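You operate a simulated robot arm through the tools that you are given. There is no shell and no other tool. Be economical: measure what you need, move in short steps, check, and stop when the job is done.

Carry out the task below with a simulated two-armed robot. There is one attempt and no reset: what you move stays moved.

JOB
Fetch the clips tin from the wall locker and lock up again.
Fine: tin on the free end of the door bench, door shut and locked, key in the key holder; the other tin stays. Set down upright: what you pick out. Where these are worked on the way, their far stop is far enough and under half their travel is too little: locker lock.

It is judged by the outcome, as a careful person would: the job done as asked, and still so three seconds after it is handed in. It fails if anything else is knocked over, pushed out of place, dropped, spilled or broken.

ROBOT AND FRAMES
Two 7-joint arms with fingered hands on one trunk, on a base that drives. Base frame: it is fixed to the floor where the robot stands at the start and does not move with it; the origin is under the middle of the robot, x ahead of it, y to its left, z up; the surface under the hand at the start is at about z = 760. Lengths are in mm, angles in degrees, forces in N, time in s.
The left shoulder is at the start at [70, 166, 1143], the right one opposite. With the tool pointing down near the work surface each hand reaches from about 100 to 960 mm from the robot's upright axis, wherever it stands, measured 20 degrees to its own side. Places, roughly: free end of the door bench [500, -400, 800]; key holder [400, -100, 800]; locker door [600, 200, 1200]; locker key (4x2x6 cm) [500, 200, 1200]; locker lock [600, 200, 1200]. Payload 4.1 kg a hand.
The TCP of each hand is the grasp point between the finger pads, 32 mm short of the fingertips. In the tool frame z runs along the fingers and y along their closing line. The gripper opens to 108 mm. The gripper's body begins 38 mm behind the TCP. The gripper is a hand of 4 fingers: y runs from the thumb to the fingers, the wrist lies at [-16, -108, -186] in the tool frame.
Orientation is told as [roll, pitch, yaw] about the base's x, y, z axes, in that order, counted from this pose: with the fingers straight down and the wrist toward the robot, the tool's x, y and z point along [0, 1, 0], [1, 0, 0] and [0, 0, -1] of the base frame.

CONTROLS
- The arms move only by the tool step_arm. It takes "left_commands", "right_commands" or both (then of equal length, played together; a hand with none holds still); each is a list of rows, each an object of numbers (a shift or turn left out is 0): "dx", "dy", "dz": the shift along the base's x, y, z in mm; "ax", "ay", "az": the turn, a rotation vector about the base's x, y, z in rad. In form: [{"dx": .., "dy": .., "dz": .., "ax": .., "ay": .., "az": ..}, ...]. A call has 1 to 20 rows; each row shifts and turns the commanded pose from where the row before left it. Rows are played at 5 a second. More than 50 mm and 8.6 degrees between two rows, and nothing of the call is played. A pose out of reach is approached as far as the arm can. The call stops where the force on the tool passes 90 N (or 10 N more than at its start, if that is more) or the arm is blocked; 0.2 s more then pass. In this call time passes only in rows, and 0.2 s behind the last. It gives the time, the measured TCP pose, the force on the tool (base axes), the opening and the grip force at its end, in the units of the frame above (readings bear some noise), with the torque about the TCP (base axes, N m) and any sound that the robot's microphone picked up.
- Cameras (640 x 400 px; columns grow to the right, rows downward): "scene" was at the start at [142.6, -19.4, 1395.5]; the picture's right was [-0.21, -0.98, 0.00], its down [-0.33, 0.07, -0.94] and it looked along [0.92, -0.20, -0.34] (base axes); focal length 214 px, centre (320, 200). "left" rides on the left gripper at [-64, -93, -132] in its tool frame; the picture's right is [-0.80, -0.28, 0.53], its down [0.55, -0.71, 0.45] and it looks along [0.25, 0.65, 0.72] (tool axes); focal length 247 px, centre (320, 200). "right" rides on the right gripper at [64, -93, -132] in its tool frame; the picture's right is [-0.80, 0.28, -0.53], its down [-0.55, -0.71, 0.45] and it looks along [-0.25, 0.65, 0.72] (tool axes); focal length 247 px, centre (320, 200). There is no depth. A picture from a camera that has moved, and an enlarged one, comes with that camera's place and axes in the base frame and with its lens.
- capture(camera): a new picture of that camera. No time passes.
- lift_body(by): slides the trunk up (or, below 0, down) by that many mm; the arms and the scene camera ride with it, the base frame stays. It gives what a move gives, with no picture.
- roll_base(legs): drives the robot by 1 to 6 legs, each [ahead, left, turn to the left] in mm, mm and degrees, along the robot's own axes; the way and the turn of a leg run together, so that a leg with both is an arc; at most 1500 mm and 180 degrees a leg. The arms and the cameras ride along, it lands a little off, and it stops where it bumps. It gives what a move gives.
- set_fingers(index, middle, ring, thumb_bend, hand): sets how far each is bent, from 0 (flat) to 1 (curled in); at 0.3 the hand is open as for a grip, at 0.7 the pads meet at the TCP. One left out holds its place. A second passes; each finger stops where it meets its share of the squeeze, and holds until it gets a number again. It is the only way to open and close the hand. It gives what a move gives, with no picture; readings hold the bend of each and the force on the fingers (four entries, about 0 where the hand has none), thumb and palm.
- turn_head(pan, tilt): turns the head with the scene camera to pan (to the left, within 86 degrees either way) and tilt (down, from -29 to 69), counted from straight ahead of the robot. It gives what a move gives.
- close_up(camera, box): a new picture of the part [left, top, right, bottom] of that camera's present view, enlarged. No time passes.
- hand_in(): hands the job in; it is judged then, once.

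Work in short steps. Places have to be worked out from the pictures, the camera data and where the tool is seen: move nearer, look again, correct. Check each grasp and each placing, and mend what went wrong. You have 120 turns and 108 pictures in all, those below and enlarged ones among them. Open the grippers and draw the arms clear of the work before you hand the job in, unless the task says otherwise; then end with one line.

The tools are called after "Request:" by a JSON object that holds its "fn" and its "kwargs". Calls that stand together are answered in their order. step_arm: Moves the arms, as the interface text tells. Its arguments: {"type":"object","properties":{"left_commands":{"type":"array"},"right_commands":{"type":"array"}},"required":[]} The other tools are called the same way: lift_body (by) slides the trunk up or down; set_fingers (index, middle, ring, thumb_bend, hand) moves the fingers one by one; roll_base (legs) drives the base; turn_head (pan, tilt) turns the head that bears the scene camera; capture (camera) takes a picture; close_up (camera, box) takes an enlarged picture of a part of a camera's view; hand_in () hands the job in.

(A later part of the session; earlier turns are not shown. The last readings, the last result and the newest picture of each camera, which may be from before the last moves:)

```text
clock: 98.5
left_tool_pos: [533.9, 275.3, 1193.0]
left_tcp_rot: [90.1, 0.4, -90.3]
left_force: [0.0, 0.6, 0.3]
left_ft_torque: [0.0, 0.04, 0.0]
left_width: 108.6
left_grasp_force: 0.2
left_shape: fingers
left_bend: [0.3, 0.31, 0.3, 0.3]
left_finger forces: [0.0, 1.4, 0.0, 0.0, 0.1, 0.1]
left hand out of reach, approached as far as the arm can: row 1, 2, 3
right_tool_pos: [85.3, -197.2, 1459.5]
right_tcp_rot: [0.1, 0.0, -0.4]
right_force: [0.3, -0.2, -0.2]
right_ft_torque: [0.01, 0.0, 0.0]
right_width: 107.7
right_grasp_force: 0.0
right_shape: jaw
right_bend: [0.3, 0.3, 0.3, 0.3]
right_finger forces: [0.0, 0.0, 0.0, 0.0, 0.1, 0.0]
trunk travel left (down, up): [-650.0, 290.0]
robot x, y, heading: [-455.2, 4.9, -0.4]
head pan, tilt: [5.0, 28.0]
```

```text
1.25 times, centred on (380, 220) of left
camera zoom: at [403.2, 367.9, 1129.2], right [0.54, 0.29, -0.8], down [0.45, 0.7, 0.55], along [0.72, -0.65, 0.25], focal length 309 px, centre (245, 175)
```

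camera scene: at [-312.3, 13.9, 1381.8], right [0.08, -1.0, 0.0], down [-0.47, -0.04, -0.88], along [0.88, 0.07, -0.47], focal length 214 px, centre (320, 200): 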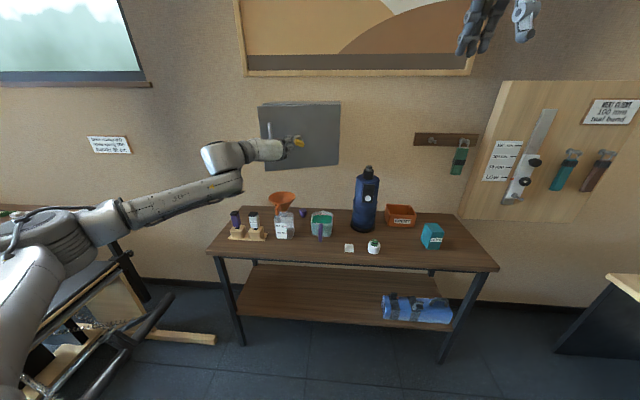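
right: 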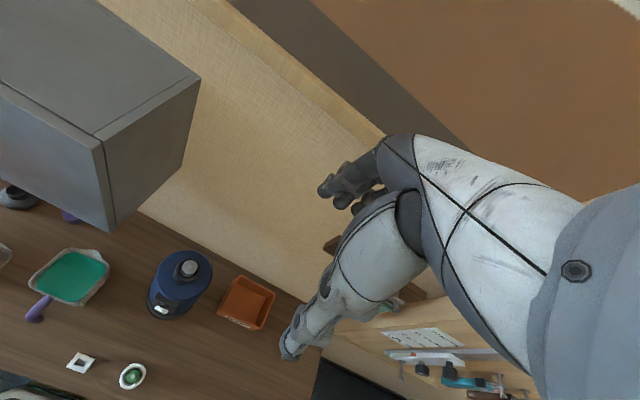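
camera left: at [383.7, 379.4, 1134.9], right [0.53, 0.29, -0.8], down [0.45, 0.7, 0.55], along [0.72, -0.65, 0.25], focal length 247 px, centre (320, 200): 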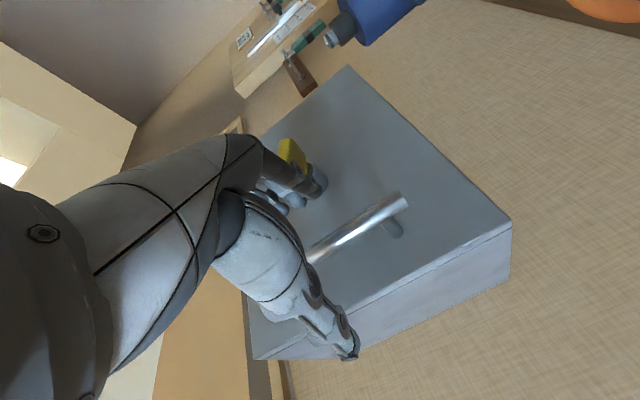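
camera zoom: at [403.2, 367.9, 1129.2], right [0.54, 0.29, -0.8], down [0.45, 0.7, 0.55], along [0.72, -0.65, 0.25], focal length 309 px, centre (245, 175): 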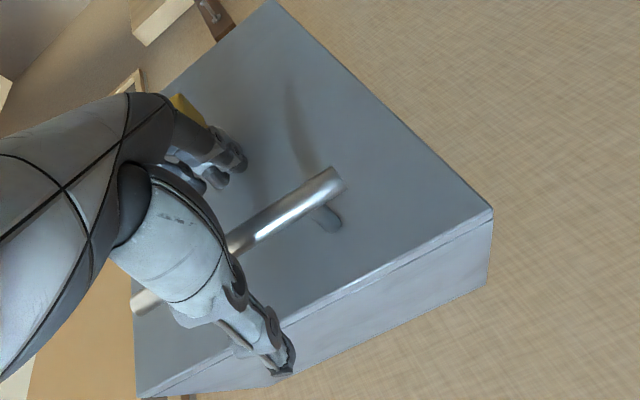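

The arm is at full reach, so I retract it and bring the base 200 mm closer, then look at door and key.

Request:
{"fn": "step_arm", "kwargs": {"left_commands": [{"dx": -35, "dy": 3}, {"dx": -40, "dy": 5}, {"dx": -40}, {"dx": -40}, {"dx": -40}, {"dx": -40}, {"dx": -40}, {"dx": -25}]}}

Request:
{"fn": "roll_base", "kwargs": {"legs": [[200, 0, 0]]}}

Request:
{"fn": "capture", "kwargs": {"camera": "left"}}

Request:
{"fn": "close_up", "kwargs": {"camera": "scene", "box": [230, 80, 390, 200]}}

```text
clock: 100.3
left_tool_pos: [508.1, 278.7, 1194.7]
left_tcp_rot: [90.4, 0.2, -90.1]
left_force: [-0.3, -0.4, -0.5]
left_ft_torque: [-0.02, 0.02, 0.0]
left_width: 108.4
left_grasp_force: 0.1
left_shape: fingers
left_bend: [0.3, 0.3, 0.3, 0.3]
left_finger forces: [0.0, 0.0, 0.0, 0.0, 0.0, 0.0]
left hand out of reach, approached as far as the arm can: row 1, 2, 3, 4, 5, 6, 7
right_tool_pos: [82.7, -193.1, 1461.0]
right_tcp_rot: [-0.2, 0.0, -0.2]
right_force: [-0.5, 1.4, 0.3]
right_ft_torque: [-0.05, -0.04, -0.02]
right_width: 107.7
right_grasp_force: 0.1
right_shape: jaw
right_bend: [0.3, 0.3, 0.3, 0.3]
right_finger forces: [0.1, 0.0, 0.0, 0.1, 0.0, 0.0]
trunk travel left (down, up): [-650.0, 290.0]
robot x, y, heading: [-455.1, 3.7, -0.2]
head pan, tilt: [5.0, 28.0]
```

```text
clock: 101.3
left_tool_pos: [551.6, 281.3, 1200.2]
left_tcp_rot: [90.7, 0.0, -90.9]
left_force: [-34.9, 0.6, 2.6]
left_ft_torque: [-0.16, -0.31, -2.29]
left_width: 113.3
left_grasp_force: 17.4
left_shape: fingers
left_bend: [0.28, 0.3, 0.3, 0.3]
left_finger forces: [3.8, 31.2, 0.1, 0.1, 0.0, 0.0]
right_tool_pos: [131.4, -192.8, 1462.0]
right_tcp_rot: [-0.1, -0.3, -0.1]
right_force: [0.3, 0.8, 0.5]
right_ft_torque: [-0.03, -0.02, 0.0]
right_width: 107.7
right_grasp_force: 0.0
right_shape: jaw
right_bend: [0.3, 0.3, 0.3, 0.3]
right_finger forces: [0.0, 0.0, 0.0, 0.1, 0.1, 0.0]
trunk travel left (down, up): [-650.0, 290.0]
robot x, y, heading: [-407.0, 6.6, 0.1]
head pan, tilt: [5.0, 28.0]
stopped in leg 1: the force on the tool passed its limit at 141 N (the readings are from after the stop); the commanded pose is now the measured one
```

```text
27 pictures are left
camera left: at [421.1, 374.5, 1133.6], right [0.55, 0.28, -0.79], down [0.45, 0.7, 0.56], along [0.7, -0.66, 0.26], focal length 247 px, centre (320, 200)
```

left: 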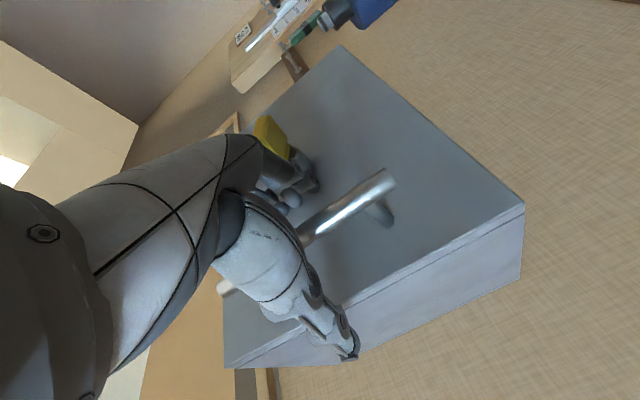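

```text
3.33 times, centred on (310, 140) of scene
camera zoom: at [-269.0, 16.3, 1382.8], right [0.09, -1.0, 0.0], down [-0.46, -0.04, -0.89], along [0.88, 0.08, -0.46], focal length 715 px, centre (353, 400)
```

zoom: 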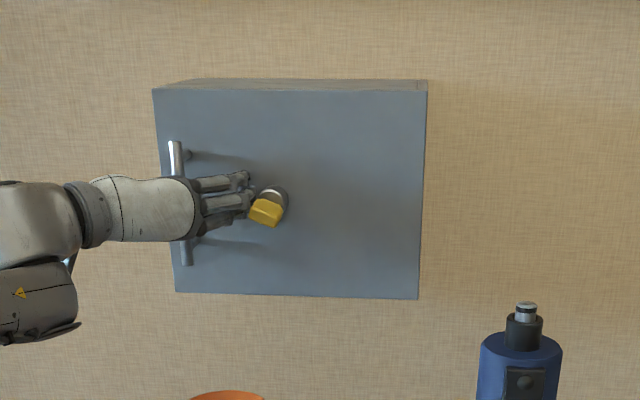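

The queued retreat had only unwound an out-of-reach command, so the base pushed the fingers against the door; door and key look sound and the door is firmly shut. Now I retract the arm and check before moving anything else.

Request:
{"fn": "step_arm", "kwargs": {"left_commands": [{"dx": -20}, {"dx": -30}, {"dx": -35}, {"dx": -35}, {"dx": -35}, {"dx": -35}, {"dx": -35}]}}

```text
clock: 102.9
left_tool_pos: [332.1, 280.8, 1195.8]
left_tcp_rot: [90.5, 0.2, -90.7]
left_force: [-0.1, 0.7, 0.6]
left_ft_torque: [0.03, -0.01, 0.02]
left_width: 108.6
left_grasp_force: 0.2
left_shape: fingers
left_bend: [0.3, 0.3, 0.3, 0.3]
left_finger forces: [0.0, 0.0, 0.1, 0.0, 0.1, 0.0]
right_tool_pos: [138.7, -193.3, 1458.0]
right_tcp_rot: [0.0, 0.0, -0.2]
right_force: [0.1, -0.1, -0.3]
right_ft_torque: [0.0, -0.01, 0.0]
right_width: 108.0
right_grasp_force: 0.1
right_shape: jaw
right_bend: [0.3, 0.3, 0.3, 0.3]
right_finger forces: [0.1, 0.0, 0.1, 0.1, 0.0, 0.0]
trunk travel left (down, up): [-650.0, 290.0]
robot x, y, heading: [-401.4, 5.7, -0.3]
head pan, tilt: [5.0, 28.0]
```

The arm is free and the door stays shut. I move the base 100 mm closer, then roll the hand about 76° so that it closes across the turned key's faces.

Request:
{"fn": "roll_base", "kwargs": {"legs": [[100, 0, 0]]}}

Request:
{"fn": "step_arm", "kwargs": {"left_commands": [{"ax": -0.133, "dy": -10}, {"ax": -0.133, "dy": -10}, {"ax": -0.133, "dy": -10}, {"ax": -0.133, "dy": -10}, {"ax": -0.133, "dy": -10}, {"ax": -0.133, "dy": -10}, {"ax": -0.133, "dy": -10}, {"ax": -0.133, "dy": -10}, {"ax": -0.133, "dy": -9}, {"ax": -0.133, "dy": -9, "dz": 4}]}}

Request:
{"fn": "close_up", "kwargs": {"camera": "left", "box": [240, 130, 520, 330]}}

Request:
{"fn": "close_up", "kwargs": {"camera": "scene", "box": [260, 90, 360, 170]}}

```text
clock: 104.0
left_tool_pos: [430.9, 278.8, 1194.2]
left_tcp_rot: [90.3, 0.2, -90.7]
left_force: [0.6, 0.3, 0.9]
left_ft_torque: [0.02, 0.0, 0.05]
left_width: 108.8
left_grasp_force: 0.1
left_shape: fingers
left_bend: [0.3, 0.3, 0.3, 0.3]
left_finger forces: [0.0, 0.0, 0.1, 0.1, 0.0, 0.1]
right_tool_pos: [237.8, -197.0, 1457.5]
right_tcp_rot: [-0.1, 0.2, -0.3]
right_force: [0.6, 0.7, -1.0]
right_ft_torque: [0.01, 0.05, 0.0]
right_width: 108.0
right_grasp_force: 0.0
right_shape: jaw
right_bend: [0.3, 0.3, 0.3, 0.3]
right_finger forces: [0.0, 0.1, 0.1, 0.0, 0.0, 0.1]
trunk travel left (down, up): [-650.0, 290.0]
robot x, y, heading: [-303.3, 6.5, 0.1]
head pan, tilt: [5.0, 28.0]
```

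```text
clock: 106.2
left_tool_pos: [433.4, 182.1, 1198.6]
left_tcp_rot: [92.7, -76.0, -92.5]
left_force: [-0.4, -0.2, 0.5]
left_ft_torque: [0.04, 0.0, 0.04]
left_width: 108.8
left_grasp_force: 0.1
left_shape: fingers
left_bend: [0.3, 0.3, 0.3, 0.3]
left_finger forces: [0.1, 0.0, 0.0, 0.0, 0.1, 0.0]
right_tool_pos: [237.4, -198.4, 1457.7]
right_tcp_rot: [0.1, 0.2, -0.2]
right_force: [0.0, 0.5, -0.5]
right_ft_torque: [0.03, 0.0, 0.01]
right_width: 107.8
right_grasp_force: 0.1
right_shape: jaw
right_bend: [0.3, 0.3, 0.3, 0.3]
right_finger forces: [0.1, 0.0, 0.0, 0.1, 0.1, 0.1]
trunk travel left (down, up): [-650.0, 290.0]
robot x, y, heading: [-302.5, 3.5, -0.2]
head pan, tilt: [5.0, 28.0]
```

```text
2.00 times, centred on (380, 230) of left
camera zoom: at [301.9, 140.1, 1092.2], right [0.54, -0.7, -0.46], down [0.45, 0.7, -0.55], along [0.71, 0.09, 0.7], focal length 494 px, centre (200, 140)
```

zoom: 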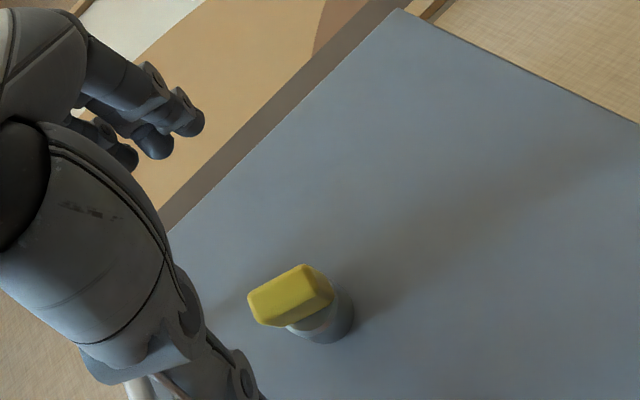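

```text
5.00 times, centred on (310, 130) of scene
camera zoom: at [-161.9, 11.9, 1381.9], right [0.09, -1.0, 0.0], down [-0.47, -0.04, -0.88], along [0.88, 0.08, -0.47], focal length 1072 px, centre (370, 550)
```

zoom: 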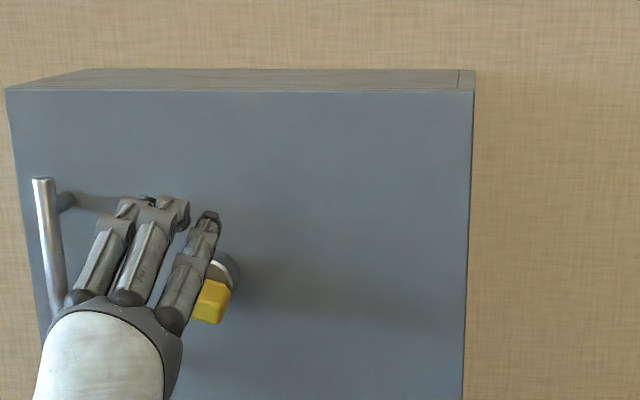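

The hand is aligned with the key in the same relation as when I first gripped it. I advance to x≈516 and close.

Request:
{"fn": "step_arm", "kwargs": {"left_commands": [{"dx": 20}, {"dx": 20}, {"dx": 20}, {"dx": 15}, {"dx": 8}]}}

Request:
{"fn": "close_up", "kwargs": {"camera": "left", "box": [220, 150, 460, 330]}}

```text
clock: 107.4
left_tool_pos: [515.3, 182.6, 1199.0]
left_tcp_rot: [93.0, -76.0, -92.5]
left_force: [0.4, -0.5, 0.6]
left_ft_torque: [0.02, -0.02, 0.0]
left_width: 108.5
left_grasp_force: 0.0
left_shape: fingers
left_bend: [0.3, 0.3, 0.3, 0.3]
left_finger forces: [0.0, 0.1, 0.1, 0.0, 0.1, 0.1]
right_tool_pos: [239.0, -196.4, 1458.9]
right_tcp_rot: [0.0, 0.2, -0.2]
right_force: [0.6, -0.1, -0.1]
right_ft_torque: [0.0, 0.02, -0.04]
right_width: 107.7
right_grasp_force: 0.1
right_shape: jaw
right_bend: [0.3, 0.3, 0.3, 0.3]
right_finger forces: [0.0, 0.0, 0.1, 0.0, 0.1, 0.0]
trunk travel left (down, up): [-650.0, 290.0]
robot x, y, heading: [-305.3, 7.4, -0.2]
head pan, tilt: [5.0, 28.0]
```

```text
2.22 times, centred on (340, 240) of left
camera zoom: at [385.6, 140.9, 1091.6], right [0.54, -0.7, -0.46], down [0.45, 0.7, -0.55], along [0.71, 0.09, 0.7], focal length 549 px, centre (276, 111)
```

zoom: 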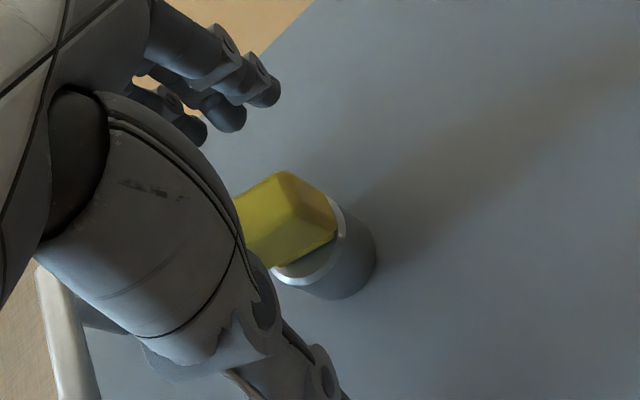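

The bow is centred between thumb and fingers; I close.

Request:
{"fn": "set_fingers", "kwargs": {"hand": "left", "index": 0.7, "middle": 0.7, "ring": 0.7, "thumb_bend": 0.7}}

Request:
{"fn": "close_up", "kwargs": {"camera": "left", "box": [220, 150, 460, 330]}}

```text
clock: 108.4
left_tool_pos: [515.1, 182.0, 1199.4]
left_tcp_rot: [93.0, -76.0, -92.9]
left_force: [-0.2, -0.2, 4.2]
left_ft_torque: [-0.01, -0.14, 0.01]
left_width: 14.9
left_grasp_force: 6.4
left_shape: fingers
left_bend: [0.66, 0.66, 0.7, 0.66]
left_finger forces: [2.6, 6.2, 0.1, 0.0, 4.0, 0.0]
right_tool_pos: [237.8, -197.9, 1457.4]
right_tcp_rot: [0.0, 0.1, -0.2]
right_force: [0.5, 0.2, 1.4]
right_ft_torque: [-0.01, 0.02, -0.01]
right_width: 108.1
right_grasp_force: 0.0
right_shape: jaw
right_bend: [0.3, 0.3, 0.3, 0.3]
right_finger forces: [0.1, 0.0, 0.0, 0.0, 0.0, 0.0]
trunk travel left (down, up): [-650.0, 290.0]
robot x, y, heading: [-301.9, 5.1, 0.0]
head pan, tilt: [5.0, 28.0]
```

```text
2.22 times, centred on (340, 240) of left
camera zoom: at [385.0, 140.6, 1092.2], right [0.54, -0.7, -0.46], down [0.45, 0.71, -0.55], along [0.71, 0.09, 0.7], focal length 549 px, centre (276, 111)
```

zoom: 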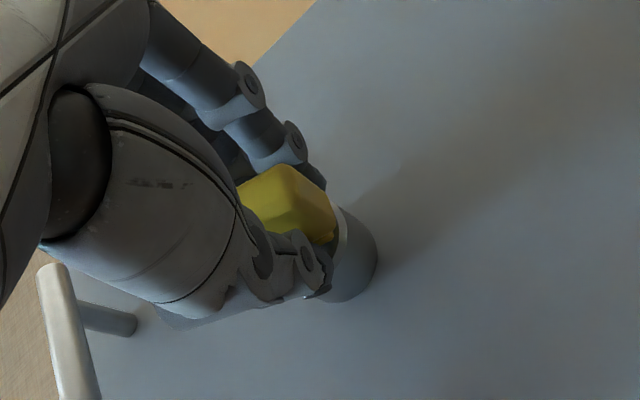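

Same grip as before. I turn the key back towards the locked stop.

Request:
{"fn": "step_arm", "kwargs": {"left_commands": [{"ax": 0.08}, {"ax": 0.08}, {"ax": 0.08}, {"ax": 0.08}, {"ax": 0.08}, {"ax": 0.08}, {"ax": 0.08}, {"ax": 0.08}, {"ax": 0.08}]}}

Request:
{"fn": "step_arm", "kwargs": {"left_commands": [{"ax": 0.08}, {"ax": 0.08}, {"ax": 0.08}, {"ax": 0.08}, {"ax": 0.08}, {"ax": 0.08}, {"ax": 0.08}, {"ax": 0.06}]}}

Request:
{"fn": "close_up", "kwargs": {"camera": "left", "box": [220, 150, 460, 330]}}

```text
clock: 110.4
left_tool_pos: [514.7, 182.9, 1198.1]
left_tcp_rot: [90.7, -34.7, -90.8]
left_force: [0.9, -0.4, 2.3]
left_ft_torque: [0.02, -0.03, -0.02]
left_width: 14.7
left_grasp_force: 5.1
left_shape: fingers
left_bend: [0.66, 0.67, 0.7, 0.66]
left_finger forces: [2.5, 3.4, 0.0, 0.0, 4.6, 0.0]
right_tool_pos: [238.3, -196.5, 1458.7]
right_tcp_rot: [-0.1, 0.1, -0.2]
right_force: [-0.2, 0.1, -0.6]
right_ft_torque: [-0.04, -0.02, 0.01]
right_width: 107.8
right_grasp_force: 0.1
right_shape: jaw
right_bend: [0.3, 0.3, 0.3, 0.3]
right_finger forces: [0.0, 0.0, 0.0, 0.0, 0.1, 0.0]
trunk travel left (down, up): [-650.0, 290.0]
robot x, y, heading: [-304.3, 6.1, 0.1]
head pan, tilt: [5.0, 28.0]
```

```text
clock: 112.2
left_tool_pos: [513.5, 182.2, 1197.3]
left_tcp_rot: [90.4, 0.8, -90.7]
left_force: [1.4, 0.2, 0.7]
left_ft_torque: [0.02, -0.01, -0.06]
left_width: 14.9
left_grasp_force: 5.4
left_shape: fingers
left_bend: [0.67, 0.67, 0.7, 0.66]
left_finger forces: [2.4, 3.3, 0.0, 0.0, 4.7, 0.0]
right_tool_pos: [239.8, -197.4, 1458.1]
right_tcp_rot: [0.0, 0.1, -0.2]
right_force: [0.6, 0.2, 0.5]
right_ft_torque: [-0.02, -0.02, -0.01]
right_width: 108.0
right_grasp_force: 0.1
right_shape: jaw
right_bend: [0.3, 0.3, 0.3, 0.3]
right_finger forces: [0.0, 0.0, 0.0, 0.0, 0.0, 0.1]
trunk travel left (down, up): [-650.0, 290.0]
robot x, y, heading: [-304.7, 6.9, -0.1]
head pan, tilt: [5.0, 28.0]
```

```text
2.22 times, centred on (340, 240) of left
camera zoom: at [384.6, 276.5, 1134.1], right [0.54, 0.29, -0.79], down [0.45, 0.69, 0.56], along [0.71, -0.66, 0.24], focal length 549 px, centre (276, 111)
```

zoom: 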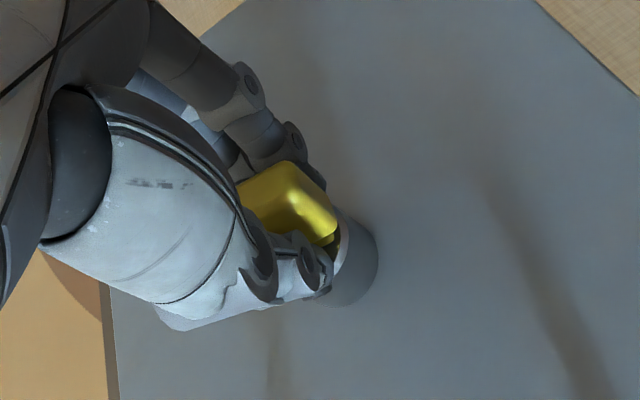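

The key is back upright. I turn slightly further to be sure it sits at the stop.

Request:
{"fn": "step_arm", "kwargs": {"left_commands": [{"ax": 0.05}, {"ax": 0.05}, {"ax": 0.04}]}}

Request:
{"fn": "close_up", "kwargs": {"camera": "left", "box": [220, 150, 460, 330]}}

```text
clock: 113.0
left_tool_pos: [514.3, 182.5, 1198.3]
left_tcp_rot: [90.2, 8.9, -90.6]
left_force: [0.8, 0.7, 0.8]
left_ft_torque: [-0.06, -0.03, 0.01]
left_width: 15.0
left_grasp_force: 5.3
left_shape: fingers
left_bend: [0.67, 0.67, 0.7, 0.66]
left_finger forces: [3.1, 2.3, 0.1, 0.0, 5.8, 0.0]
right_tool_pos: [237.6, -195.8, 1457.6]
right_tcp_rot: [0.0, 0.2, -0.2]
right_force: [-0.5, -0.7, -0.6]
right_ft_torque: [0.03, 0.0, 0.02]
right_width: 107.8
right_grasp_force: 0.1
right_shape: jaw
right_bend: [0.3, 0.3, 0.3, 0.3]
right_finger forces: [0.0, 0.1, 0.1, 0.0, 0.0, 0.1]
trunk travel left (down, up): [-650.0, 290.0]
robot x, y, heading: [-303.8, 6.1, -0.4]
head pan, tilt: [5.0, 28.0]
```

```text
2.22 times, centred on (340, 240) of left
camera zoom: at [384.4, 284.4, 1147.7], right [0.54, 0.4, -0.74], down [0.45, 0.61, 0.65], along [0.71, -0.69, 0.15], focal length 549 px, centre (276, 111)
```

zoom: 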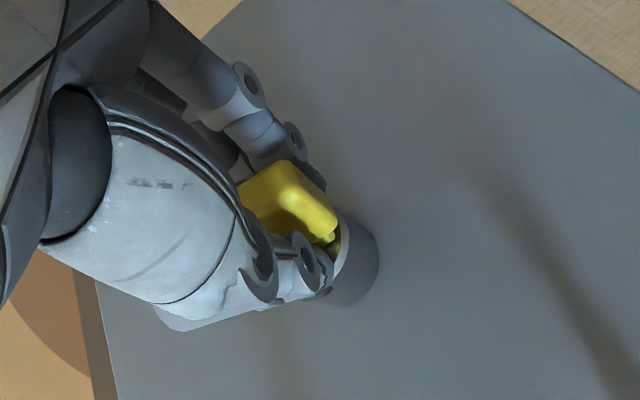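

The force shift shows the stop is reached: locked. I align the hand back with the key, squeeze harder and draw it straight out.

Request:
{"fn": "step_arm", "kwargs": {"left_commands": [{"ax": -0.07}, {"ax": -0.06}]}}

Request:
{"fn": "set_fingers", "kwargs": {"hand": "left", "index": 0.82, "middle": 0.82, "thumb_bend": 0.82}}

Request:
{"fn": "step_arm", "kwargs": {"left_commands": [{"dx": -6}, {"dx": -8}, {"dx": -10}, {"dx": -12}, {"dx": -15}]}}

Request:
{"fn": "capture", "kwargs": {"camera": "left"}}

```text
clock: 113.6
left_tool_pos: [516.4, 182.2, 1199.3]
left_tcp_rot: [90.4, 1.4, -90.8]
left_force: [-1.7, -1.6, -2.3]
left_ft_torque: [0.0, 0.05, -0.04]
left_width: 14.9
left_grasp_force: 6.0
left_shape: fingers
left_bend: [0.67, 0.67, 0.7, 0.66]
left_finger forces: [2.4, 4.1, 0.0, 0.0, 4.9, 0.1]
right_tool_pos: [239.8, -196.6, 1457.2]
right_tcp_rot: [0.0, 0.2, -0.2]
right_force: [0.4, -0.3, -0.1]
right_ft_torque: [-0.02, 0.01, -0.01]
right_width: 107.8
right_grasp_force: 0.0
right_shape: jaw
right_bend: [0.3, 0.3, 0.3, 0.3]
right_finger forces: [0.0, 0.0, 0.1, 0.0, 0.0, 0.0]
trunk travel left (down, up): [-650.0, 290.0]
robot x, y, heading: [-306.6, 7.2, -0.3]
head pan, tilt: [5.0, 28.0]
```

```text
clock: 114.6
left_tool_pos: [516.4, 182.2, 1197.5]
left_tcp_rot: [90.3, 1.3, -90.7]
left_force: [3.5, 0.5, 0.0]
left_ft_torque: [-0.04, 0.0, 0.04]
left_width: 12.7
left_grasp_force: 23.0
left_shape: fingers
left_bend: [0.74, 0.73, 0.7, 0.66]
left_finger forces: [11.0, 11.7, 0.1, 0.1, 23.6, 0.0]
right_tool_pos: [239.6, -196.0, 1457.8]
right_tcp_rot: [-0.1, 0.2, -0.2]
right_force: [0.7, -0.5, 0.1]
right_ft_torque: [0.01, 0.02, -0.01]
right_width: 107.7
right_grasp_force: 0.0
right_shape: jaw
right_bend: [0.3, 0.3, 0.3, 0.3]
right_finger forces: [0.0, 0.0, 0.0, 0.0, 0.1, 0.1]
trunk travel left (down, up): [-650.0, 290.0]
robot x, y, heading: [-303.7, 3.3, -0.1]
head pan, tilt: [5.0, 28.0]
```

```text
clock: 115.8
left_tool_pos: [463.4, 180.2, 1198.4]
left_tcp_rot: [90.4, 1.2, -90.6]
left_force: [1.0, -0.1, 0.8]
left_ft_torque: [0.02, 0.0, -0.02]
left_width: 12.6
left_grasp_force: 23.9
left_shape: fingers
left_bend: [0.74, 0.73, 0.7, 0.66]
left_finger forces: [12.1, 12.5, 0.0, 0.0, 24.1, 0.1]
right_tool_pos: [237.9, -196.1, 1457.7]
right_tcp_rot: [-0.1, 0.1, -0.3]
right_force: [0.5, 0.4, 0.1]
right_ft_torque: [-0.02, 0.01, 0.01]
right_width: 107.7
right_grasp_force: 0.1
right_shape: jaw
right_bend: [0.3, 0.3, 0.3, 0.3]
right_finger forces: [0.0, 0.1, 0.1, 0.0, 0.0, 0.0]
trunk travel left (down, up): [-650.0, 290.0]
robot x, y, heading: [-303.1, 7.2, -0.0]
head pan, tilt: [5.0, 28.0]
```

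```text
19 pictures are left
camera left: at [333.6, 276.5, 1135.5], right [0.54, 0.29, -0.79], down [0.45, 0.69, 0.57], along [0.71, -0.66, 0.24], focal length 247 px, centre (320, 200)
```

left: 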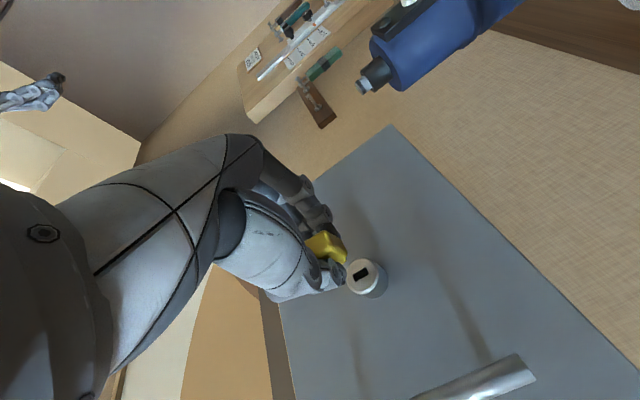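

The key is out and the keyhole is bare. I back away 100 mm and enlarge to see the blade in the hand.

Request:
{"fn": "step_arm", "kwargs": {"left_commands": [{"dx": -35}, {"dx": -40}, {"dx": -40}]}}

Request:
{"fn": "close_up", "kwargs": {"camera": "left", "box": [270, 190, 390, 310]}}

```text
clock: 116.6
left_tool_pos: [345.6, 183.8, 1201.8]
left_tcp_rot: [90.5, 1.3, -90.5]
left_force: [0.1, 0.6, 0.3]
left_ft_torque: [-0.01, 0.0, 0.01]
left_width: 12.7
left_grasp_force: 24.5
left_shape: fingers
left_bend: [0.74, 0.73, 0.7, 0.66]
left_finger forces: [12.0, 12.5, 0.0, 0.1, 24.1, 0.0]
right_tool_pos: [238.2, -196.2, 1458.6]
right_tcp_rot: [0.0, 0.1, -0.3]
right_force: [-0.2, -0.3, 0.7]
right_ft_torque: [0.0, -0.02, 0.01]
right_width: 107.9
right_grasp_force: 0.1
right_shape: jaw
right_bend: [0.3, 0.3, 0.3, 0.3]
right_finger forces: [0.1, 0.0, 0.0, 0.0, 0.0, 0.0]
trunk travel left (down, up): [-650.0, 290.0]
robot x, y, heading: [-305.3, 7.4, -0.1]
head pan, tilt: [5.0, 28.0]
```

```text
3.33 times, centred on (330, 250) of left
camera zoom: at [217.2, 277.4, 1137.2], right [0.54, 0.29, -0.79], down [0.45, 0.69, 0.57], along [0.71, -0.66, 0.24], focal length 823 px, centre (287, 33)
```

zoom: 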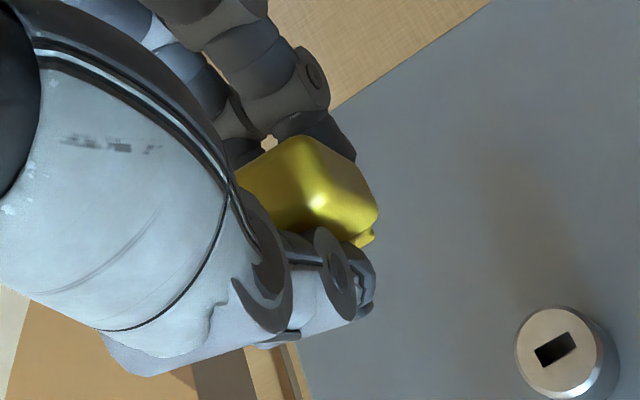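

The key is held firmly; the keyhole's long side stands as the blade's does. I now turn the hand to point down (roll back, then pitch), as in its starting pose, clear of everything.

Request:
{"fn": "step_arm", "kwargs": {"left_commands": [{"ax": -0.133, "dy": -4}, {"ax": -0.133, "dy": -4}, {"ax": -0.133, "dy": -4}, {"ax": -0.133, "dy": -4}, {"ax": -0.133, "dy": -4}, {"ax": -0.133, "dy": -4}, {"ax": -0.133, "dy": -4}, {"ax": -0.133, "dy": -4}, {"ax": -0.133}, {"ax": -0.133}, {"ax": -0.133}, {"ax": -0.13}]}}

```text
clock: 119.2
left_tool_pos: [351.4, 157.8, 1196.3]
left_tcp_rot: [111.4, -87.7, -110.0]
left_force: [-0.2, 0.1, 0.0]
left_ft_torque: [0.0, -0.01, -0.01]
left_width: 12.2
left_grasp_force: 23.5
left_shape: fingers
left_bend: [0.74, 0.73, 0.7, 0.66]
left_finger forces: [11.7, 11.8, 0.0, 0.1, 23.4, 0.1]
right_tool_pos: [238.6, -196.8, 1458.1]
right_tcp_rot: [0.1, 0.2, -0.2]
right_force: [-0.9, 0.6, 0.9]
right_ft_torque: [-0.02, 0.02, 0.01]
right_width: 107.9
right_grasp_force: 0.0
right_shape: jaw
right_bend: [0.3, 0.3, 0.3, 0.3]
right_finger forces: [0.1, 0.1, 0.0, 0.1, 0.1, 0.0]
trunk travel left (down, up): [-650.0, 290.0]
robot x, y, heading: [-302.6, 6.8, 0.2]
head pan, tilt: [5.0, 28.0]
```

Good. Now pitch down 90° while shifting towards the holder's line, staying high.

Request:
{"fn": "step_arm", "kwargs": {"left_commands": [{"ay": 0.1428, "dy": -15}, {"ay": 0.1428, "dy": -15}, {"ay": 0.1428, "dy": -15}, {"ay": 0.1428, "dy": -15}, {"ay": 0.1428, "dy": -15}, {"ay": 0.1428, "dy": -15}, {"ay": 0.1428, "dy": -15}, {"ay": 0.1428, "dy": -15}, {"ay": 0.1428, "dy": -15}, {"ay": 0.1428, "dy": -15}, {"ay": 0.1428, "dy": -15}]}}

```text
clock: 121.6
left_tool_pos: [379.7, -5.1, 1196.3]
left_tcp_rot: [0.8, -0.8, 1.0]
left_force: [0.7, 0.3, -0.8]
left_ft_torque: [-0.01, 0.01, 0.06]
left_width: 12.2
left_grasp_force: 23.7
left_shape: fingers
left_bend: [0.74, 0.73, 0.7, 0.66]
left_finger forces: [11.4, 11.7, 0.0, 0.0, 23.3, 0.1]
left hand out of reach, approached as far as the arm can: row 10, 11
right_tool_pos: [240.0, -197.6, 1457.5]
right_tcp_rot: [0.0, 0.2, -0.2]
right_force: [-0.3, 0.2, 0.0]
right_ft_torque: [0.01, 0.0, 0.0]
right_width: 107.8
right_grasp_force: 0.1
right_shape: jaw
right_bend: [0.3, 0.3, 0.3, 0.3]
right_finger forces: [0.0, 0.1, 0.1, 0.0, 0.0, 0.1]
trunk travel left (down, up): [-650.0, 290.0]
robot x, y, heading: [-304.7, 3.6, -0.0]
head pan, tilt: [5.0, 28.0]
```

The hand points down with the key. I bring it over the holder's estimated place [400,-52] and down to z≈960, then look.

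Request:
{"fn": "step_arm", "kwargs": {"left_commands": [{"dx": 20, "dz": -40, "dy": -12}, {"dx": 20, "dz": -40, "dy": -12}, {"dz": -45, "dy": -12}, {"dz": -45, "dy": -8}, {"dz": -45}, {"dz": -25}]}}

Request:
{"fn": "turn_head", "kwargs": {"pan": -5, "tilt": 45}}

Request:
{"fn": "capture", "kwargs": {"camera": "left"}}

Request:
{"fn": "capture", "kwargs": {"camera": "scene"}}

```text
clock: 123.2
left_tool_pos: [443.9, -1.0, 970.1]
left_tcp_rot: [3.0, -3.2, 4.4]
left_force: [-0.5, 0.6, -0.4]
left_ft_torque: [-0.01, 0.0, -0.01]
left_width: 11.9
left_grasp_force: 22.9
left_shape: fingers
left_bend: [0.74, 0.74, 0.7, 0.66]
left_finger forces: [11.3, 11.6, 0.0, 0.0, 23.0, 0.2]
right_tool_pos: [240.0, -197.9, 1457.4]
right_tcp_rot: [-0.1, 0.3, -0.2]
right_force: [0.3, -0.8, -0.3]
right_ft_torque: [0.01, -0.05, 0.0]
right_width: 107.6
right_grasp_force: 0.0
right_shape: jaw
right_bend: [0.3, 0.3, 0.3, 0.3]
right_finger forces: [0.1, 0.0, 0.0, 0.0, 0.0, 0.0]
trunk travel left (down, up): [-650.0, 290.0]
robot x, y, heading: [-302.0, 6.5, 0.0]
head pan, tilt: [5.0, 28.0]
stopped in row 6 (left hand): the arm was blocked; the commanded pose is now the measured one
```

```text
clock: 124.0
left_tool_pos: [441.9, -0.9, 970.8]
left_tcp_rot: [2.9, -3.1, 4.4]
left_force: [0.5, 0.7, -0.5]
left_ft_torque: [0.02, 0.0, 0.0]
left_width: 11.7
left_grasp_force: 23.1
left_shape: fingers
left_bend: [0.74, 0.74, 0.7, 0.66]
left_finger forces: [11.3, 11.6, 0.0, 0.0, 23.0, 0.0]
right_tool_pos: [238.4, -196.9, 1458.2]
right_tcp_rot: [0.1, 0.1, -0.2]
right_force: [-0.6, -0.3, -0.4]
right_ft_torque: [-0.02, 0.02, 0.02]
right_width: 107.9
right_grasp_force: 0.2
right_shape: jaw
right_bend: [0.3, 0.3, 0.3, 0.3]
right_finger forces: [0.0, 0.1, 0.1, 0.1, 0.0, 0.0]
trunk travel left (down, up): [-650.0, 290.0]
robot x, y, heading: [-308.7, 4.3, -0.3]
head pan, tilt: [-5.0, 45.0]
```

```text
17 pictures are left
camera left: at [349.2, -80.4, 1092.4], right [-0.19, -0.79, -0.59], down [-0.72, 0.52, -0.46], along [0.66, 0.34, -0.67], focal length 247 px, centre (320, 200)
```

left: 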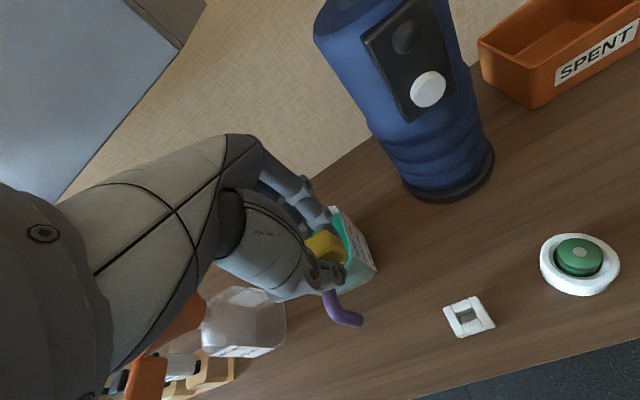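

```text
16 pictures are left
camera scene: at [-171.6, -1.4, 1356.2], right [-0.09, -1.0, 0.0], down [-0.7, 0.06, -0.71], along [0.7, -0.06, -0.71], focal length 214 px, centre (320, 200)
```

scene: 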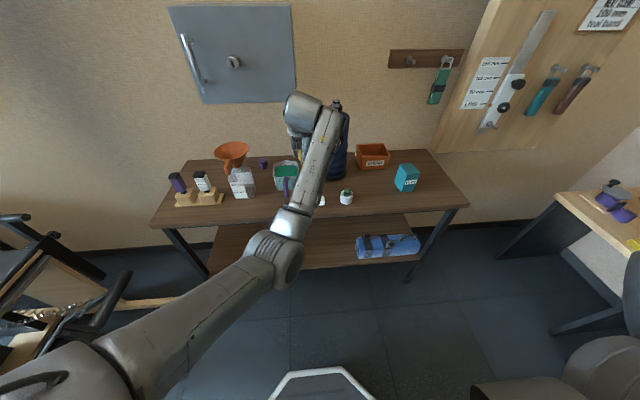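

Locker shut with bare keyhole, tin on the bench. Holder confirmed at [402,-52]; the left arm is cramped here, so I drive back 80 and right 150 and then bring the hand left.

Request:
{"fn": "roll_base", "kwargs": {"legs": [[-80, -150, 0]]}}

Request:
{"fn": "step_arm", "kwargs": {"left_commands": [{"dy": 30, "ax": -0.026, "ay": 0.027}, {"dy": 35, "ax": -0.026, "ay": 0.027, "dx": 10}, {"dy": 35, "dx": 15, "az": -0.04}, {"dx": 15, "az": -0.037}]}}

```text
clock: 125.5
left_tool_pos: [363.5, -149.5, 969.9]
left_tcp_rot: [3.0, -3.0, 4.4]
left_force: [0.5, -0.5, -0.5]
left_ft_torque: [-0.01, -0.01, 0.02]
left_width: 12.1
left_grasp_force: 23.3
left_shape: fingers
left_bend: [0.74, 0.74, 0.7, 0.66]
left_finger forces: [11.3, 11.5, 0.0, 0.1, 23.0, 0.1]
right_tool_pos: [160.5, -345.1, 1457.2]
right_tcp_rot: [-0.1, 0.1, -0.2]
right_force: [-0.3, 0.0, 0.4]
right_ft_torque: [-0.03, 0.0, -0.03]
right_width: 107.7
right_grasp_force: 0.1
right_shape: jaw
right_bend: [0.3, 0.3, 0.3, 0.3]
right_finger forces: [0.1, 0.0, 0.1, 0.0, 0.1, 0.1]
trunk travel left (down, up): [-650.0, 290.0]
robot x, y, heading: [-380.4, -142.7, -0.2]
head pan, tilt: [-5.0, 45.0]
```

```text
clock: 126.5
left_tool_pos: [404.3, -50.7, 968.9]
left_tcp_rot: [0.2, 0.2, -0.1]
left_force: [0.0, 0.3, 0.1]
left_ft_torque: [0.03, 0.02, 0.0]
left_width: 11.9
left_grasp_force: 22.9
left_shape: fingers
left_bend: [0.74, 0.74, 0.7, 0.66]
left_finger forces: [11.4, 11.6, 0.0, 0.1, 22.9, 0.1]
right_tool_pos: [160.0, -346.0, 1457.3]
right_tcp_rot: [0.0, 0.3, -0.1]
right_force: [0.1, 0.2, -0.4]
right_ft_torque: [0.04, 0.0, 0.04]
right_width: 107.9
right_grasp_force: 0.0
right_shape: jaw
right_bend: [0.3, 0.3, 0.3, 0.3]
right_finger forces: [0.0, 0.0, 0.0, 0.0, 0.1, 0.0]
trunk travel left (down, up): [-650.0, 290.0]
robot x, y, heading: [-381.9, -145.4, 0.2]
head pan, tilt: [-5.0, 45.0]
```

Arm is free now and squarely over the holder. I lower to z≈870 and inspect key and slot.

Request:
{"fn": "step_arm", "kwargs": {"left_commands": [{"dz": -35, "dx": -2}, {"dz": -35}, {"dz": -29}]}}

Request:
{"fn": "capture", "kwargs": {"camera": "left"}}

Request:
{"fn": "close_up", "kwargs": {"camera": "scene", "box": [270, 130, 370, 230]}}

```text
clock: 127.3
left_tool_pos: [400.3, -50.3, 868.0]
left_tcp_rot: [0.2, 0.4, 0.1]
left_force: [0.1, 0.3, -0.4]
left_ft_torque: [0.01, 0.01, 0.02]
left_width: 11.8
left_grasp_force: 22.8
left_shape: fingers
left_bend: [0.74, 0.74, 0.7, 0.66]
left_finger forces: [11.4, 11.6, 0.1, 0.0, 23.0, 0.0]
right_tool_pos: [159.8, -345.7, 1457.6]
right_tcp_rot: [0.0, 0.2, 0.0]
right_force: [-0.7, 0.4, -0.5]
right_ft_torque: [0.01, 0.0, 0.04]
right_width: 107.7
right_grasp_force: 0.1
right_shape: jaw
right_bend: [0.3, 0.3, 0.3, 0.3]
right_finger forces: [0.1, 0.1, 0.0, 0.0, 0.0, 0.0]
trunk travel left (down, up): [-650.0, 290.0]
robot x, y, heading: [-380.9, -145.0, -0.0]
head pan, tilt: [-5.0, 45.0]
```

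```text
15 pictures are left
camera left: at [308.6, -115.9, 1000.0], right [-0.28, -0.8, -0.53], down [-0.71, 0.55, -0.44], along [0.65, 0.25, -0.72], focal length 247 px, centre (320, 200)
```

left: 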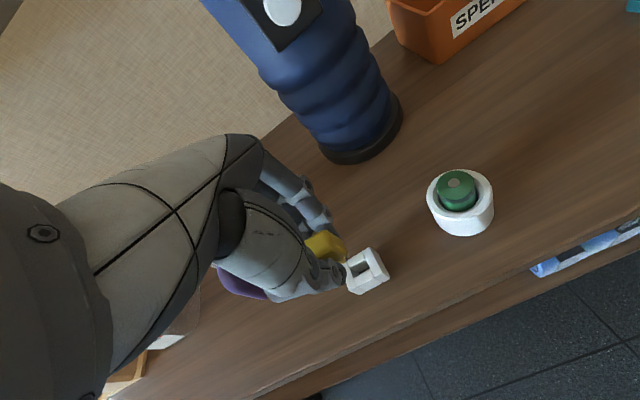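

```text
4.00 times, centred on (320, 180) of scene
camera zoom: at [-250.6, -150.8, 1356.1], right [-0.09, -1.0, 0.0], down [-0.7, 0.06, -0.71], along [0.7, -0.06, -0.71], focal length 858 px, centre (320, 280)
```

zoom: 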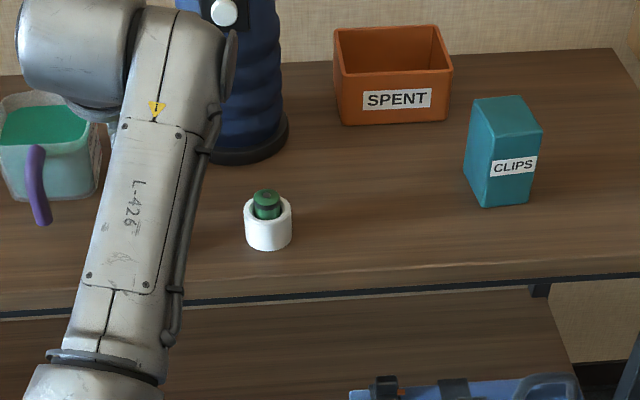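

I enlarge the hand view of the key and slot.

Request:
{"fn": "close_up", "kwargs": {"camera": "left", "box": [290, 215, 410, 305]}}

```text
4.44 times, centred on (350, 260) of left
camera zoom: at [308.6, -115.9, 1000.0], right [-0.28, -0.8, -0.53], down [-0.71, 0.55, -0.44], along [0.65, 0.25, -0.72], focal length 1098 px, centre (187, -67)
```

zoom: 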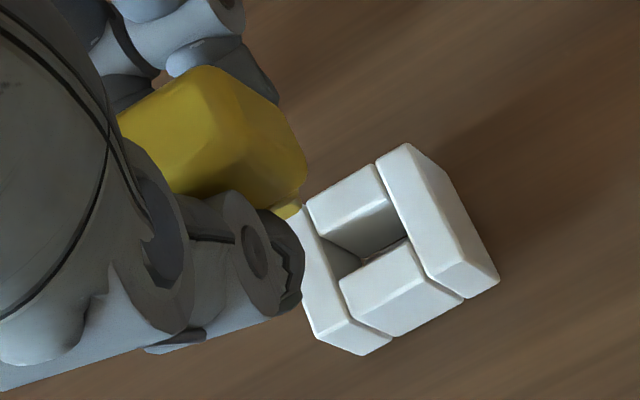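

The slot is ~16×9 mm, long side along y, centred about (+4,+2) from the TCP; the blade is about (-1,+3.5) from it. I shift accordingly, lower to just above the slot and look closely.

Request:
{"fn": "step_arm", "kwargs": {"left_commands": [{"dx": 5, "dy": -2, "dz": -10}, {"dz": -14}, {"dz": -12}]}}

Request:
{"fn": "close_up", "kwargs": {"camera": "left", "box": [285, 205, 395, 295]}}

```text
clock: 128.1
left_tool_pos: [406.1, -51.0, 834.5]
left_tcp_rot: [0.3, 0.3, 0.0]
left_force: [0.3, 0.0, 0.1]
left_ft_torque: [0.02, 0.0, -0.01]
left_width: 12.1
left_grasp_force: 22.8
left_shape: fingers
left_bend: [0.74, 0.74, 0.7, 0.66]
left_finger forces: [11.3, 11.6, 0.0, 0.1, 23.1, 0.0]
right_tool_pos: [159.0, -345.4, 1458.0]
right_tcp_rot: [0.1, 0.2, -0.1]
right_force: [0.1, 0.7, 0.1]
right_ft_torque: [-0.02, 0.01, -0.01]
right_width: 107.9
right_grasp_force: 0.0
right_shape: jaw
right_bend: [0.3, 0.3, 0.3, 0.3]
right_finger forces: [0.0, 0.0, 0.0, 0.0, 0.0, 0.1]
trunk travel left (down, up): [-650.0, 290.0]
robot x, y, heading: [-381.5, -142.3, 0.2]
head pan, tilt: [-5.0, 45.0]
```

```text
4.44 times, centred on (340, 250) of left
camera zoom: at [314.2, -117.2, 965.4], right [-0.28, -0.8, -0.53], down [-0.71, 0.55, -0.44], along [0.65, 0.25, -0.72], focal length 1098 px, centre (231, -22)
```

zoom: 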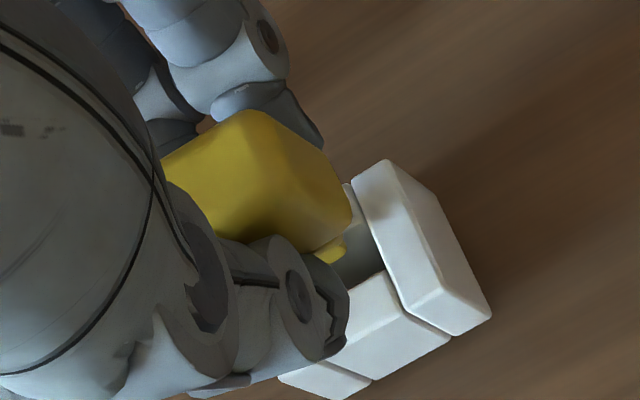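

The blade tip shows right beside the slot. One tighter enlargement to judge the offset.

Request:
{"fn": "close_up", "kwargs": {"camera": "left", "box": [322, 240, 370, 270]}}

```text
13.33 times, centred on (346, 255) of left
camera zoom: at [314.2, -117.2, 965.4], right [-0.28, -0.8, -0.53], down [-0.71, 0.55, -0.44], along [0.65, 0.25, -0.72], focal length 3293 px, centre (-27, -533)
```

zoom: 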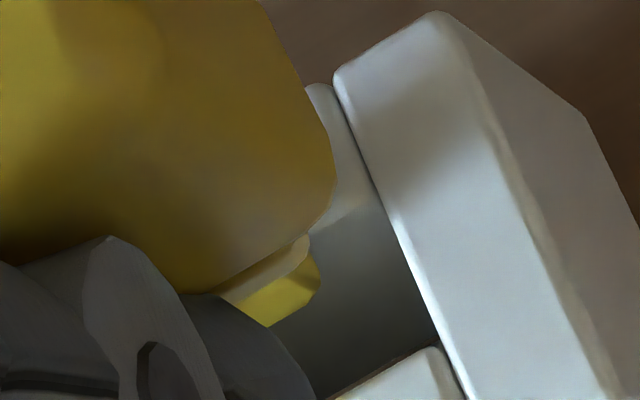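

Blade and slot nearly line up; I trim 1 mm in y and go down slowly, watching the force.

Request:
{"fn": "step_arm", "kwargs": {"left_commands": [{"dy": -1, "dz": -3}, {"dz": -3}, {"dz": -3}, {"dz": -3}, {"dz": -2}, {"dz": -2}]}}

Request:
{"fn": "close_up", "kwargs": {"camera": "left", "box": [310, 230, 374, 270]}}

```text
clock: 129.5
left_tool_pos: [406.1, -53.2, 820.2]
left_tcp_rot: [0.2, 0.2, 0.2]
left_force: [-4.6, 0.0, 5.3]
left_ft_torque: [-0.04, 0.25, -0.03]
left_width: 11.7
left_grasp_force: 24.3
left_shape: fingers
left_bend: [0.74, 0.74, 0.7, 0.66]
left_finger forces: [10.0, 11.9, 0.1, 0.0, 27.8, 0.1]
right_tool_pos: [156.5, -346.4, 1457.9]
right_tcp_rot: [0.0, 0.1, -0.2]
right_force: [0.2, -1.3, 0.5]
right_ft_torque: [0.01, -0.01, 0.03]
right_width: 107.7
right_grasp_force: 0.0
right_shape: jaw
right_bend: [0.3, 0.3, 0.3, 0.3]
right_finger forces: [0.1, 0.0, 0.0, 0.0, 0.0, 0.0]
trunk travel left (down, up): [-650.0, 290.0]
robot x, y, heading: [-384.0, -146.8, 0.0]
head pan, tilt: [-5.0, 45.0]
```

```text
10.00 times, centred on (342, 250) of left
camera zoom: at [313.1, -118.5, 950.7], right [-0.28, -0.8, -0.53], down [-0.71, 0.55, -0.44], along [0.65, 0.25, -0.72], focal length 2470 px, centre (100, -300)
```

zoom: 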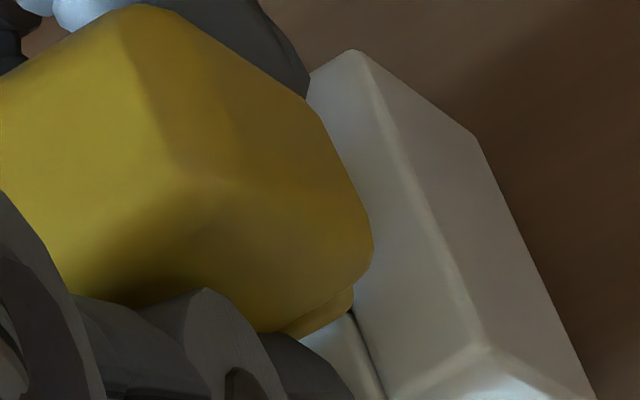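

Light contact: the reaction pushes towards -x, so the blade rides on the slot's far edge. I raise 2 mm, shift -2 mm in x and go down again.

Request:
{"fn": "step_arm", "kwargs": {"left_commands": [{"dz": 2}, {"dx": -2}, {"dz": -2}, {"dz": -2}, {"dz": -2}]}}

```text
clock: 130.7
left_tool_pos: [404.9, -52.1, 817.9]
left_tcp_rot: [0.3, 0.1, 0.1]
left_force: [-0.2, 1.9, 14.7]
left_ft_torque: [0.03, 0.27, -0.04]
left_width: 11.5
left_grasp_force: 32.0
left_shape: fingers
left_bend: [0.74, 0.74, 0.7, 0.66]
left_finger forces: [12.5, 12.8, 0.0, 0.0, 38.8, 0.0]
right_tool_pos: [156.4, -345.6, 1459.3]
right_tcp_rot: [0.0, 0.0, -0.1]
right_force: [1.0, -0.2, 0.5]
right_ft_torque: [0.02, 0.0, -0.01]
right_width: 107.6
right_grasp_force: 0.0
right_shape: jaw
right_bend: [0.3, 0.3, 0.3, 0.3]
right_finger forces: [0.1, 0.1, 0.1, 0.0, 0.0, 0.0]
trunk travel left (down, up): [-650.0, 290.0]
robot x, y, heading: [-384.1, -144.4, -0.2]
head pan, tilt: [-5.0, 45.0]
```

Resistance is 15 N, perhaps the thumb tip touching the holder top. I look before pressing further.

Request:
{"fn": "close_up", "kwargs": {"camera": "left", "box": [290, 215, 386, 275]}}

```text
6.67 times, centred on (338, 245) of left
camera zoom: at [311.0, -118.8, 948.6], right [-0.28, -0.8, -0.54], down [-0.71, 0.55, -0.45], along [0.65, 0.25, -0.72], focal length 1646 px, centre (200, -100)
```

zoom: 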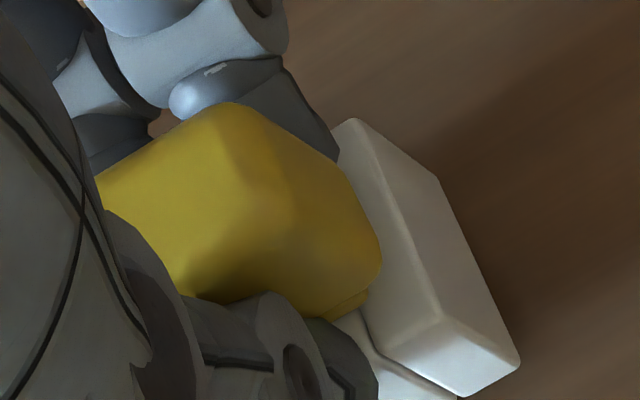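

The blade is in the slot with the bow's shoulder close to the holder top, and the thumb tip resting on the front block. I ease 1 mm and open the fingers.

Request:
{"fn": "step_arm", "kwargs": {"left_commands": [{"dz": 1}]}}

Request:
{"fn": "set_fingers", "kwargs": {"hand": "left", "index": 0.5, "middle": 0.5, "ring": 0.5, "thumb_bend": 0.5}}

Request:
{"fn": "close_up", "kwargs": {"camera": "left", "box": [280, 205, 392, 275]}}

```text
clock: 131.1
left_tool_pos: [404.0, -54.4, 817.3]
left_tcp_rot: [0.2, 0.1, 0.1]
left_force: [1.1, 1.3, 15.2]
left_ft_torque: [0.02, 0.2, -0.02]
left_width: 11.6
left_grasp_force: 32.5
left_shape: fingers
left_bend: [0.74, 0.74, 0.7, 0.67]
left_finger forces: [13.2, 13.4, 0.1, 0.0, 37.9, 0.1]
right_tool_pos: [155.7, -345.7, 1459.4]
right_tcp_rot: [0.0, 0.1, -0.1]
right_force: [-0.3, -0.1, 0.5]
right_ft_torque: [0.01, 0.03, 0.01]
right_width: 107.7
right_grasp_force: 0.1
right_shape: jaw
right_bend: [0.3, 0.3, 0.3, 0.3]
right_finger forces: [0.0, 0.0, 0.0, 0.1, 0.0, 0.1]
trunk travel left (down, up): [-650.0, 290.0]
robot x, y, heading: [-385.2, -143.6, 0.2]
head pan, tilt: [-5.0, 45.0]
```

```text
clock: 132.1
left_tool_pos: [402.6, -52.6, 818.6]
left_tcp_rot: [0.1, 0.0, 0.1]
left_force: [-1.2, -1.8, 25.4]
left_ft_torque: [-0.28, -0.24, -0.06]
left_width: 31.5
left_grasp_force: 12.6
left_shape: fingers
left_bend: [0.74, 0.5, 0.5, 0.5]
left_finger forces: [25.3, 0.0, 0.1, 0.0, 0.0, 0.1]
right_tool_pos: [154.7, -346.1, 1459.0]
right_tcp_rot: [-0.1, 0.0, -0.2]
right_force: [-0.1, 0.0, -0.3]
right_ft_torque: [-0.03, 0.0, 0.01]
right_width: 107.6
right_grasp_force: 0.0
right_shape: jaw
right_bend: [0.3, 0.3, 0.3, 0.3]
right_finger forces: [0.0, 0.1, 0.0, 0.1, 0.0, 0.1]
trunk travel left (down, up): [-650.0, 290.0]
robot x, y, heading: [-386.2, -145.5, 0.1]
head pan, tilt: [-5.0, 45.0]
```

```text
5.71 times, centred on (336, 240) of left
camera zoom: at [309.6, -119.7, 949.7], right [-0.28, -0.8, -0.54], down [-0.71, 0.55, -0.45], along [0.65, 0.25, -0.72], focal length 1411 px, centre (229, -29)
```

zoom: 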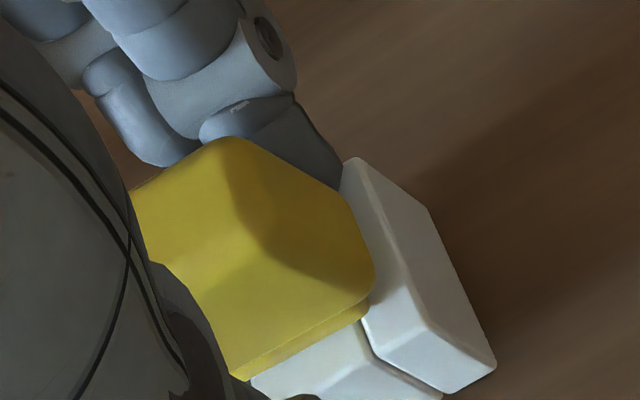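

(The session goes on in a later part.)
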